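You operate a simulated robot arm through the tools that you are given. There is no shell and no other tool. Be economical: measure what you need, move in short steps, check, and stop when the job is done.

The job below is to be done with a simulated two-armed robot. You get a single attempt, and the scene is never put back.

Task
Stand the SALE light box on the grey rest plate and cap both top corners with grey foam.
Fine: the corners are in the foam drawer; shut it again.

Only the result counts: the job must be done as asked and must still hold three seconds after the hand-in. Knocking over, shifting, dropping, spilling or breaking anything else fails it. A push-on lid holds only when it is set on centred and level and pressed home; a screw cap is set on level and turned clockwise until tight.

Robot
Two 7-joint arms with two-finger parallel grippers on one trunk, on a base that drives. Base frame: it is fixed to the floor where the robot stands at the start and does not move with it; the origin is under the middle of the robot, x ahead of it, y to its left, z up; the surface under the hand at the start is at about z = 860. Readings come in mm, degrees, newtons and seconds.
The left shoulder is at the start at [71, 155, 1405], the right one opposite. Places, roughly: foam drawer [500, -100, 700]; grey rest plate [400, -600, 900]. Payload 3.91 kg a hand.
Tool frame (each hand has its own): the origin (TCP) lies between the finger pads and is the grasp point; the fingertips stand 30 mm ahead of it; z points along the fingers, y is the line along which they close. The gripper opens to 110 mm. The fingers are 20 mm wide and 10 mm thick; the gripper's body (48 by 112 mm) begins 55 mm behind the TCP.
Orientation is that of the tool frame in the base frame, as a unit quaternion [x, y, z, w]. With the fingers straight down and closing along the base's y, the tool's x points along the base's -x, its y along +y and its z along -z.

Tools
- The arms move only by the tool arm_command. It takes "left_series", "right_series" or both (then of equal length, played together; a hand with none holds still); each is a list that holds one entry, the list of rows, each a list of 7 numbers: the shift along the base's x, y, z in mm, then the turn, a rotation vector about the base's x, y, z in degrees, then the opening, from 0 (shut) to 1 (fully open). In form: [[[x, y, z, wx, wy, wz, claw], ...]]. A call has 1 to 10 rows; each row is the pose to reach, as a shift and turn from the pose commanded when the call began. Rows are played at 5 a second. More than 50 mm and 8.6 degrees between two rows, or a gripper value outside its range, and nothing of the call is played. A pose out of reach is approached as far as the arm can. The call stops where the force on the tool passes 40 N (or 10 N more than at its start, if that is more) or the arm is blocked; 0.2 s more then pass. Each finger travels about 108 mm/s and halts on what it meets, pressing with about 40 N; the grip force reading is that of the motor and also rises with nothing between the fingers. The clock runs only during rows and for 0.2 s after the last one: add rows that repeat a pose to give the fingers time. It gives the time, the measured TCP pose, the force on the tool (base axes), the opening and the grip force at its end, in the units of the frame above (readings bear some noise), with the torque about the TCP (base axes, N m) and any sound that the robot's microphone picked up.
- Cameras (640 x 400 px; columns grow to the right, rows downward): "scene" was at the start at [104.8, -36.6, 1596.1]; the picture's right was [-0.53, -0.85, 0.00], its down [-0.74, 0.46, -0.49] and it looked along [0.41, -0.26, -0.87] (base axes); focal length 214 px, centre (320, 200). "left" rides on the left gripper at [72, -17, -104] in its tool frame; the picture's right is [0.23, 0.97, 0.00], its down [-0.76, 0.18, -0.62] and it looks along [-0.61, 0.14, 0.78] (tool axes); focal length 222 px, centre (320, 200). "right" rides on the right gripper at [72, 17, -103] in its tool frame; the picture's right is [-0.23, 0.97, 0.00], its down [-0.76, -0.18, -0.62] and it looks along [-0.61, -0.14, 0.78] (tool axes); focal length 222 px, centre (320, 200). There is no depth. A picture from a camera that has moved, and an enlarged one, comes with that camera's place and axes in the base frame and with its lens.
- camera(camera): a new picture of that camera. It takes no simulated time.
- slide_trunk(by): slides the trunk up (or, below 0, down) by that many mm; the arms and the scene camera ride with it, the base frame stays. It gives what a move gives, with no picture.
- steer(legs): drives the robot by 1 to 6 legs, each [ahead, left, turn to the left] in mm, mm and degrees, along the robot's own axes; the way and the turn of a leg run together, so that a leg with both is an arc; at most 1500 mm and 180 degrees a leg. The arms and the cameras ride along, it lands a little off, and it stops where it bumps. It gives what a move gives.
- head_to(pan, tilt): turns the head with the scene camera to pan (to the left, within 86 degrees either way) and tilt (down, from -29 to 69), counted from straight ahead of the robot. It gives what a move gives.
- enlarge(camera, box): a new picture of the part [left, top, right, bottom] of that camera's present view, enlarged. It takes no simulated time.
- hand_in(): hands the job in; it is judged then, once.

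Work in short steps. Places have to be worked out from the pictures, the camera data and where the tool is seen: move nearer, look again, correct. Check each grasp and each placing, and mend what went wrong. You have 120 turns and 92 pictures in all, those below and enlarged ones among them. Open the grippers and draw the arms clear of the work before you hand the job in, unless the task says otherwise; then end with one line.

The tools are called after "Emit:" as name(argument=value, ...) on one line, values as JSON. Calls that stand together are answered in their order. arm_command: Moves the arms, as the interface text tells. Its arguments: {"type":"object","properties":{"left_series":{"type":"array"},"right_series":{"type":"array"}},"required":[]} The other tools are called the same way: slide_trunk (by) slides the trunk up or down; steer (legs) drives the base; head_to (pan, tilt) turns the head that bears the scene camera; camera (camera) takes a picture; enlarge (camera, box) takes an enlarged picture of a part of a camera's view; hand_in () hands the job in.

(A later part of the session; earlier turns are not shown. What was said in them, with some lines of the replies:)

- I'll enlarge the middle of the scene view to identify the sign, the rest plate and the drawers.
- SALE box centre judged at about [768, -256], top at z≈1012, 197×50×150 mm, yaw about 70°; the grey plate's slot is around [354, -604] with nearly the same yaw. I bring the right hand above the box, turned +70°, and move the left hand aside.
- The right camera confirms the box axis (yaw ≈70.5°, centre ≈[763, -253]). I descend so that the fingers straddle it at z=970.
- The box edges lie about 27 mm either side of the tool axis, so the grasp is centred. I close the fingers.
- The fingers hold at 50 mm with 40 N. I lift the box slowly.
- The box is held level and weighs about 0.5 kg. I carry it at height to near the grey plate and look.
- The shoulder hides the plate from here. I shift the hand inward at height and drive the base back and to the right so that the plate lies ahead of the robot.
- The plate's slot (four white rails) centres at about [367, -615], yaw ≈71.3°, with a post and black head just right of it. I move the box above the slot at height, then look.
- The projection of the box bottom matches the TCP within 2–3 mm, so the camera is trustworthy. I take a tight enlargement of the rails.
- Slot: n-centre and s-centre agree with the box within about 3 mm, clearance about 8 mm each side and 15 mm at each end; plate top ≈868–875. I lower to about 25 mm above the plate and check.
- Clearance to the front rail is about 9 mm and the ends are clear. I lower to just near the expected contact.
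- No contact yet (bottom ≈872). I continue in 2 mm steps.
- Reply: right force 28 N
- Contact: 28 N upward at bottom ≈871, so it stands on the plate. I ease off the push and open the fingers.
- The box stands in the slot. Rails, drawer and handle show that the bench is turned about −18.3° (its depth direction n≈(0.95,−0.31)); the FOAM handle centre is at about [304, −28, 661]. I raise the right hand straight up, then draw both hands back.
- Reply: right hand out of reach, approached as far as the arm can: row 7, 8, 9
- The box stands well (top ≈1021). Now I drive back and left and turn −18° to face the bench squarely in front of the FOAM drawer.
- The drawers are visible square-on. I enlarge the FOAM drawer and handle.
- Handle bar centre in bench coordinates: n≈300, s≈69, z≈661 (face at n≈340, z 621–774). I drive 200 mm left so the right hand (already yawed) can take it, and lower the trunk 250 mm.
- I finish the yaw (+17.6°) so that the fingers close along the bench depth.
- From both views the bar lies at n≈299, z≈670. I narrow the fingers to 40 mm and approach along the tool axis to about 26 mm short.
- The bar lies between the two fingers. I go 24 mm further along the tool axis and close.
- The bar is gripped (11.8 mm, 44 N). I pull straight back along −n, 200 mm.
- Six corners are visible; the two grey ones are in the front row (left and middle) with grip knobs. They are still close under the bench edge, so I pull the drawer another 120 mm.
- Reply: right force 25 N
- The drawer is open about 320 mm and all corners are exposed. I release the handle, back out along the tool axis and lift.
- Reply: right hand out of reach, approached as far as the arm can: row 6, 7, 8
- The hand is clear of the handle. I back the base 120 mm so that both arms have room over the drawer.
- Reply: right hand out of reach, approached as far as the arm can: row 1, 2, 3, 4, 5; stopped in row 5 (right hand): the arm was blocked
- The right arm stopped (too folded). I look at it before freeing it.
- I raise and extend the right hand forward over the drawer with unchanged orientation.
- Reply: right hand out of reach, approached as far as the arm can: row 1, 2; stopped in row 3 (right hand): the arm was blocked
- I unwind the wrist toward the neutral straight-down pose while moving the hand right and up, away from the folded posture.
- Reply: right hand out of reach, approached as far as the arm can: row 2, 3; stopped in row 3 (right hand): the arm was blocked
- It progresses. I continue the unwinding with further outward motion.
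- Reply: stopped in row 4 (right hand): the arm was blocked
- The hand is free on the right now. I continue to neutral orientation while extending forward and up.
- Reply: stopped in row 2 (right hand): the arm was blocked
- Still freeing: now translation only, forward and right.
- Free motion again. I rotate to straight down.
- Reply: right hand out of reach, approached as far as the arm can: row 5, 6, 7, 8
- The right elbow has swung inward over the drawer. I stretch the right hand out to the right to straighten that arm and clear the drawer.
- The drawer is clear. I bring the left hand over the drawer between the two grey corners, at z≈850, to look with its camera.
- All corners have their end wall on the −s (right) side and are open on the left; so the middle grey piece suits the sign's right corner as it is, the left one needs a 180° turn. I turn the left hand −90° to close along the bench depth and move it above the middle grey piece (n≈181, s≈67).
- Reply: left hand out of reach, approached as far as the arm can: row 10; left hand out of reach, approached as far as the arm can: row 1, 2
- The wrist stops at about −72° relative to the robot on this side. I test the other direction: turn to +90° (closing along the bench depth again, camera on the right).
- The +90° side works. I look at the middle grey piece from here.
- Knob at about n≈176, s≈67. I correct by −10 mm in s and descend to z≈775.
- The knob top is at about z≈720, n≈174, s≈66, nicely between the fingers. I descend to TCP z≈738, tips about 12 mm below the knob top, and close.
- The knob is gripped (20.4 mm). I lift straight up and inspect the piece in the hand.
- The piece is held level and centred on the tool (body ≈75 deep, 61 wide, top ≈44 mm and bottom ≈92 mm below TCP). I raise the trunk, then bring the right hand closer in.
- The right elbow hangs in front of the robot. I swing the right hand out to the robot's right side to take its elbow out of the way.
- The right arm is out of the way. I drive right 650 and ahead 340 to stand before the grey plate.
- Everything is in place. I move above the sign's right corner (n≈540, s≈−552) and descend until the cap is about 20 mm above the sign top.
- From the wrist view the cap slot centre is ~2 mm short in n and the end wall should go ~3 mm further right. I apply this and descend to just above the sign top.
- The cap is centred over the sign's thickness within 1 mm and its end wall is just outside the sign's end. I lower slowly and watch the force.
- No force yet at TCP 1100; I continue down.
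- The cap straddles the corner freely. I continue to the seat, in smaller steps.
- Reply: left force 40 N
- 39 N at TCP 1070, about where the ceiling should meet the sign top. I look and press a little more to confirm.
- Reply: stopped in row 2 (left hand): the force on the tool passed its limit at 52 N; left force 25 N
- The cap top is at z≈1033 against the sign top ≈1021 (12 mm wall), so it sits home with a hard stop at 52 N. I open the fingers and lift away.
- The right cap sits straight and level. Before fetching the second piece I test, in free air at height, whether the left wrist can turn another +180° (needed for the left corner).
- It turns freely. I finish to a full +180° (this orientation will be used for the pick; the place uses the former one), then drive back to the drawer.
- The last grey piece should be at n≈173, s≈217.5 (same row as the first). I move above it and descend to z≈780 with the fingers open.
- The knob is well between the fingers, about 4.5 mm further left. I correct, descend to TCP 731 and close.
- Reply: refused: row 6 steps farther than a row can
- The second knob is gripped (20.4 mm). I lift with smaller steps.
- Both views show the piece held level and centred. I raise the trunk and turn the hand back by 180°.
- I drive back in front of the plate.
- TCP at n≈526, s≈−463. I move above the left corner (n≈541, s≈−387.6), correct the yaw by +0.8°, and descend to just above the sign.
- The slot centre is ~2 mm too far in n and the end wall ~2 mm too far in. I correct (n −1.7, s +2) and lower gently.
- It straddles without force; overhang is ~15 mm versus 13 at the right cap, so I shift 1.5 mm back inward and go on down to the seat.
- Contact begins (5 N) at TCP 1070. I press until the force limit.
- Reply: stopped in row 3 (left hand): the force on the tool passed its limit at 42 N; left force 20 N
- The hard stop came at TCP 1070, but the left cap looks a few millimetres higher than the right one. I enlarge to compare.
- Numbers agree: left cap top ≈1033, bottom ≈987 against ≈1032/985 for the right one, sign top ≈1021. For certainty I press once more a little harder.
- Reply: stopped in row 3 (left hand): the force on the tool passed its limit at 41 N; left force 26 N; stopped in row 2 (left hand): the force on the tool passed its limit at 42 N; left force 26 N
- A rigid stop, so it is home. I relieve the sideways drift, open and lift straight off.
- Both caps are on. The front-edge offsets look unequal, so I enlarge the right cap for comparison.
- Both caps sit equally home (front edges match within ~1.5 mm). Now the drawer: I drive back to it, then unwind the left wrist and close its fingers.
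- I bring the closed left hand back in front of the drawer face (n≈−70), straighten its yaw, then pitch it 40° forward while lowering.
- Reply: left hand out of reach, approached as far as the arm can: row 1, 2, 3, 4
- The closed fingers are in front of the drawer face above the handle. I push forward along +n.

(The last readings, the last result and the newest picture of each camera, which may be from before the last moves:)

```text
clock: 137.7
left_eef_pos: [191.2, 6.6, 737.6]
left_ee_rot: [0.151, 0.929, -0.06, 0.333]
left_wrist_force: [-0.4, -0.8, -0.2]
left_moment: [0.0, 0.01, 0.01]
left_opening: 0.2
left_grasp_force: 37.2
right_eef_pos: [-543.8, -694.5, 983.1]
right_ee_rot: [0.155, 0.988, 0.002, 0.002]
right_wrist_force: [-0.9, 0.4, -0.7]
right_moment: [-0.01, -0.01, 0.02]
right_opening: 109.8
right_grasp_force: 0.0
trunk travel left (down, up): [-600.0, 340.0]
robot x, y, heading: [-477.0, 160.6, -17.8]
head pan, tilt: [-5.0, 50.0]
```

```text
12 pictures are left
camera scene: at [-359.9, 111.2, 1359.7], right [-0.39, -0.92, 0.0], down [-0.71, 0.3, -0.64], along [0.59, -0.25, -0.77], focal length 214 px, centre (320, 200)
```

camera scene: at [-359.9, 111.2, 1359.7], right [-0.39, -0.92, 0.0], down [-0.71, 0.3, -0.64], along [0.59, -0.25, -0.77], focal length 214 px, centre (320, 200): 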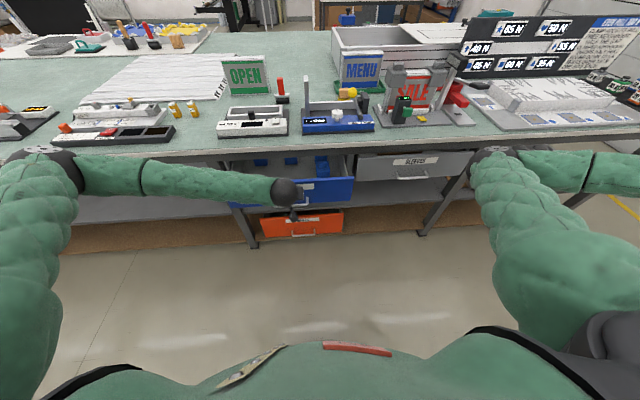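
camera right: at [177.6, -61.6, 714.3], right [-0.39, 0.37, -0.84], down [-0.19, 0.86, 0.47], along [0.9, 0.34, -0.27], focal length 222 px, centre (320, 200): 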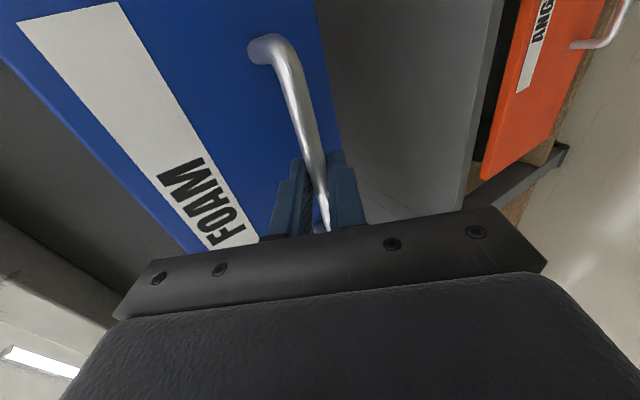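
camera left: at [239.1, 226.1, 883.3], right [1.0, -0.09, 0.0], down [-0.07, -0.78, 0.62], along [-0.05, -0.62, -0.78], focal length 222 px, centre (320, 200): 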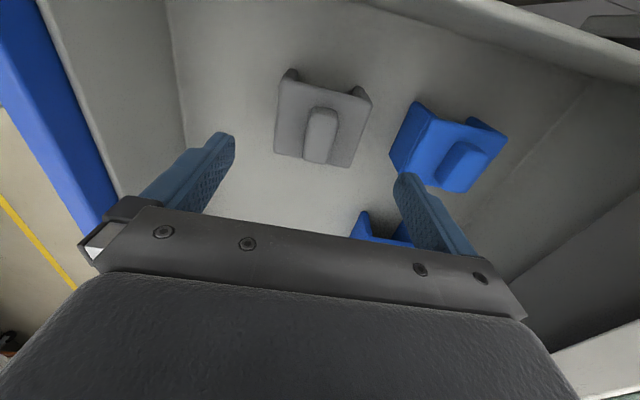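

The drawer slides in smoothly. I push the remaining ~140 mm, slower at the end.

Emit:
arm_command(left_series=[[[23.7, -7.8, 0, 0, 0, 0, 0], [47.5, -15.7, 0, 0, 0, 0, 0], [71.2, -23.5, 0, 0, 0, 0, 0], [90.2, -29.8, 0, 0, 0, 0, 0], [104.4, -34.5, 0, 0, 0, 0, 0], [115.8, -38.3, 0, 0, 0, 0, 0], [124.4, -41.1, 0, 0, 0, 0, 0], [131, -43.3, 0, 0, 0, 0, 0], [137, -45.2, 0, 0, 0, 0, 0]]])

Emit:
enlarge(camera="scene", box=[208, 130, 368, 230])

```text
clock: 139.4
left_eef_pos: [310.9, -33.0, 734.6]
left_ee_rot: [0.153, 0.93, -0.061, 0.328]
left_wrist_force: [-20.0, 9.4, 9.8]
left_moment: [0.12, 0.14, 0.11]
left_opening: 0.0
left_grasp_force: 38.6
right_eef_pos: [-545.7, -693.7, 983.7]
right_ee_rot: [0.155, 0.988, 0.001, 0.002]
right_wrist_force: [0.3, 0.0, -0.4]
right_moment: [0.02, 0.04, -0.02]
right_opening: 110.0
right_grasp_force: 0.1
trunk travel left (down, up): [-600.0, 340.0]
robot x, y, heading: [-475.7, 162.0, -17.7]
head pan, tilt: [-5.0, 50.0]
stopped in row 8 (left hand): the force on the tool passed its limit at 50 N (the readings are from after the stop); the commanded pose is now the measured one
```

```text
4.00 times, centred on (288, 180) of scene
camera zoom: at [-361.5, 111.9, 1360.1], right [-0.39, -0.92, 0.0], down [-0.71, 0.3, -0.64], along [0.59, -0.25, -0.77], focal length 858 px, centre (448, 280)
```

zoom: 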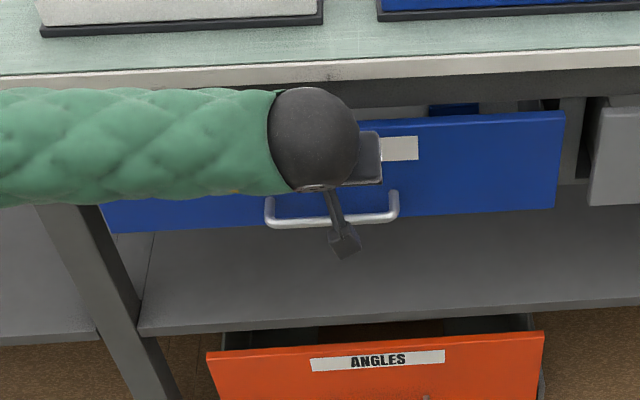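

A firm stop at 50 N with the drawer shut or nearly so. I back the hand off to check.

Emit:
arm_command(left_series=[[[-28.5, 9.4, 4, 0, 0, 0, 0], [-66.5, 22, 8, 0, 0, 0, 0], [-104, 34.5, 12, 0, 0, 0, 0], [-142, 47, 16, 0, 0, 0, 0], [-180, 59.6, 20, 0, 0, 0, 0], [-218, 72.2, 24, 0, 0, 0, 0]]])

Emit:
enlarge(camera="scene", box=[200, 130, 456, 290])

```text
clock: 140.8
left_eef_pos: [95.1, 40.1, 758.6]
left_ee_rot: [0.154, 0.93, -0.059, 0.329]
left_wrist_force: [0.5, -1.3, -0.4]
left_moment: [0.0, -0.02, 0.02]
left_opening: 0.2
left_grasp_force: 38.0
right_eef_pos: [-545.6, -694.5, 983.5]
right_ee_rot: [0.156, 0.988, 0.001, 0.001]
right_wrist_force: [0.5, 0.6, -0.8]
right_moment: [0.02, -0.01, -0.01]
right_opening: 110.3
right_grasp_force: 0.0
trunk travel left (down, up): [-600.0, 340.0]
robot x, y, heading: [-477.5, 160.2, -18.0]
head pan, tilt: [-5.0, 50.0]
```

```text
2.50 times, centred on (328, 210) of scene
camera zoom: at [-361.1, 111.9, 1359.9], right [-0.39, -0.92, 0.0], down [-0.71, 0.3, -0.64], along [0.59, -0.25, -0.77], focal length 536 px, centre (300, 175)
```

zoom: 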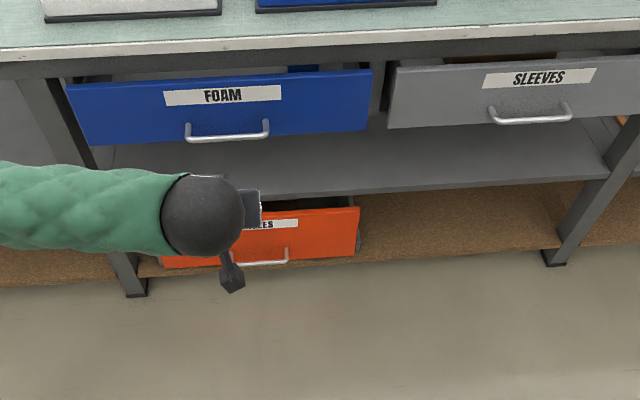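

The handle is back at n≈298 as at the start, so the drawer is shut. I open the left gripper, and check the sign one last time.

Emit:
arm_command(left_series=[[[-20, 6, 0, 0, 0, 0, 0.5], [-20, 6, 0, 0, 0, 0, 1], [-20, 6, 0, 0, 0, 0, 1], [-20, 6, 0, 0, 0, 0, 1]]])

Emit:
enlarge(camera="scene", box=[360, 40, 488, 136])

```text
clock: 141.8
left_eef_pos: [75.4, 46.7, 756.7]
left_ee_rot: [0.153, 0.93, -0.06, 0.329]
left_wrist_force: [0.4, 1.0, 0.2]
left_moment: [0.02, -0.03, 0.03]
left_opening: 109.9
left_grasp_force: 0.1
right_eef_pos: [-546.0, -693.9, 983.4]
right_ee_rot: [0.156, 0.988, 0.002, 0.002]
right_wrist_force: [0.4, 0.9, -0.1]
right_moment: [0.0, 0.01, -0.01]
right_opening: 110.2
right_grasp_force: 0.0
trunk travel left (down, up): [-600.0, 340.0]
robot x, y, heading: [-477.9, 157.5, -17.9]
head pan, tilt: [-5.0, 50.0]
```

```text
4.17 times, centred on (424, 88) of scene
camera zoom: at [-360.5, 111.5, 1359.7], right [-0.39, -0.92, 0.0], down [-0.71, 0.3, -0.64], along [0.59, -0.25, -0.77], focal length 894 px, centre (-113, 667)
```

zoom: 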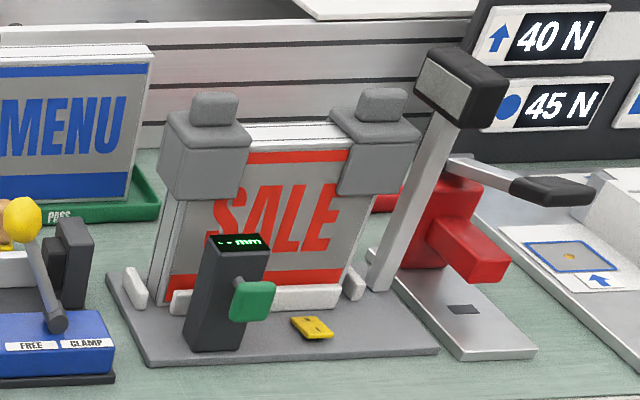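

Both caps sit level and the sign stands in its slot. I read the instruction board to be sure nothing about pressing is missed.

Emit:
enlarge(camera="scene", box=[450, 0, 640, 110])

```text
3.37 times, centred on (545, 55) of scene
camera zoom: at [-360.5, 111.5, 1359.7], right [-0.39, -0.92, 0.0], down [-0.71, 0.3, -0.64], along [0.59, -0.25, -0.77], focal length 722 px, centre (-438, 688)
```

zoom: 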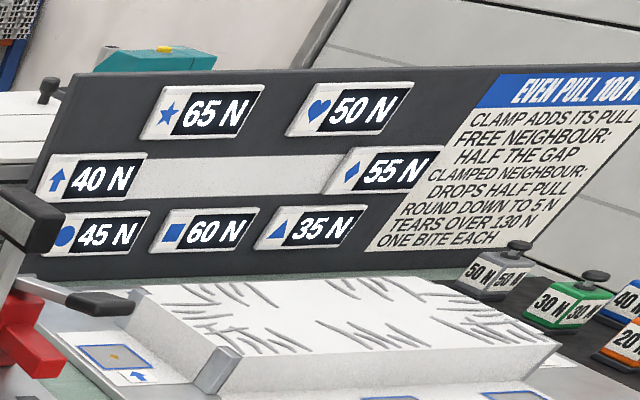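

The board concerns a different clamping task. The sign, both caps and the drawer are as asked, and the grippers are open and clear, so I hand in.

Emit:
hand_in()

```text
The job is handed in.
```

The SALE light box stands on the grey rest plate with a grey foam corner pressed home on each top corner, and the foam drawer is shut again.
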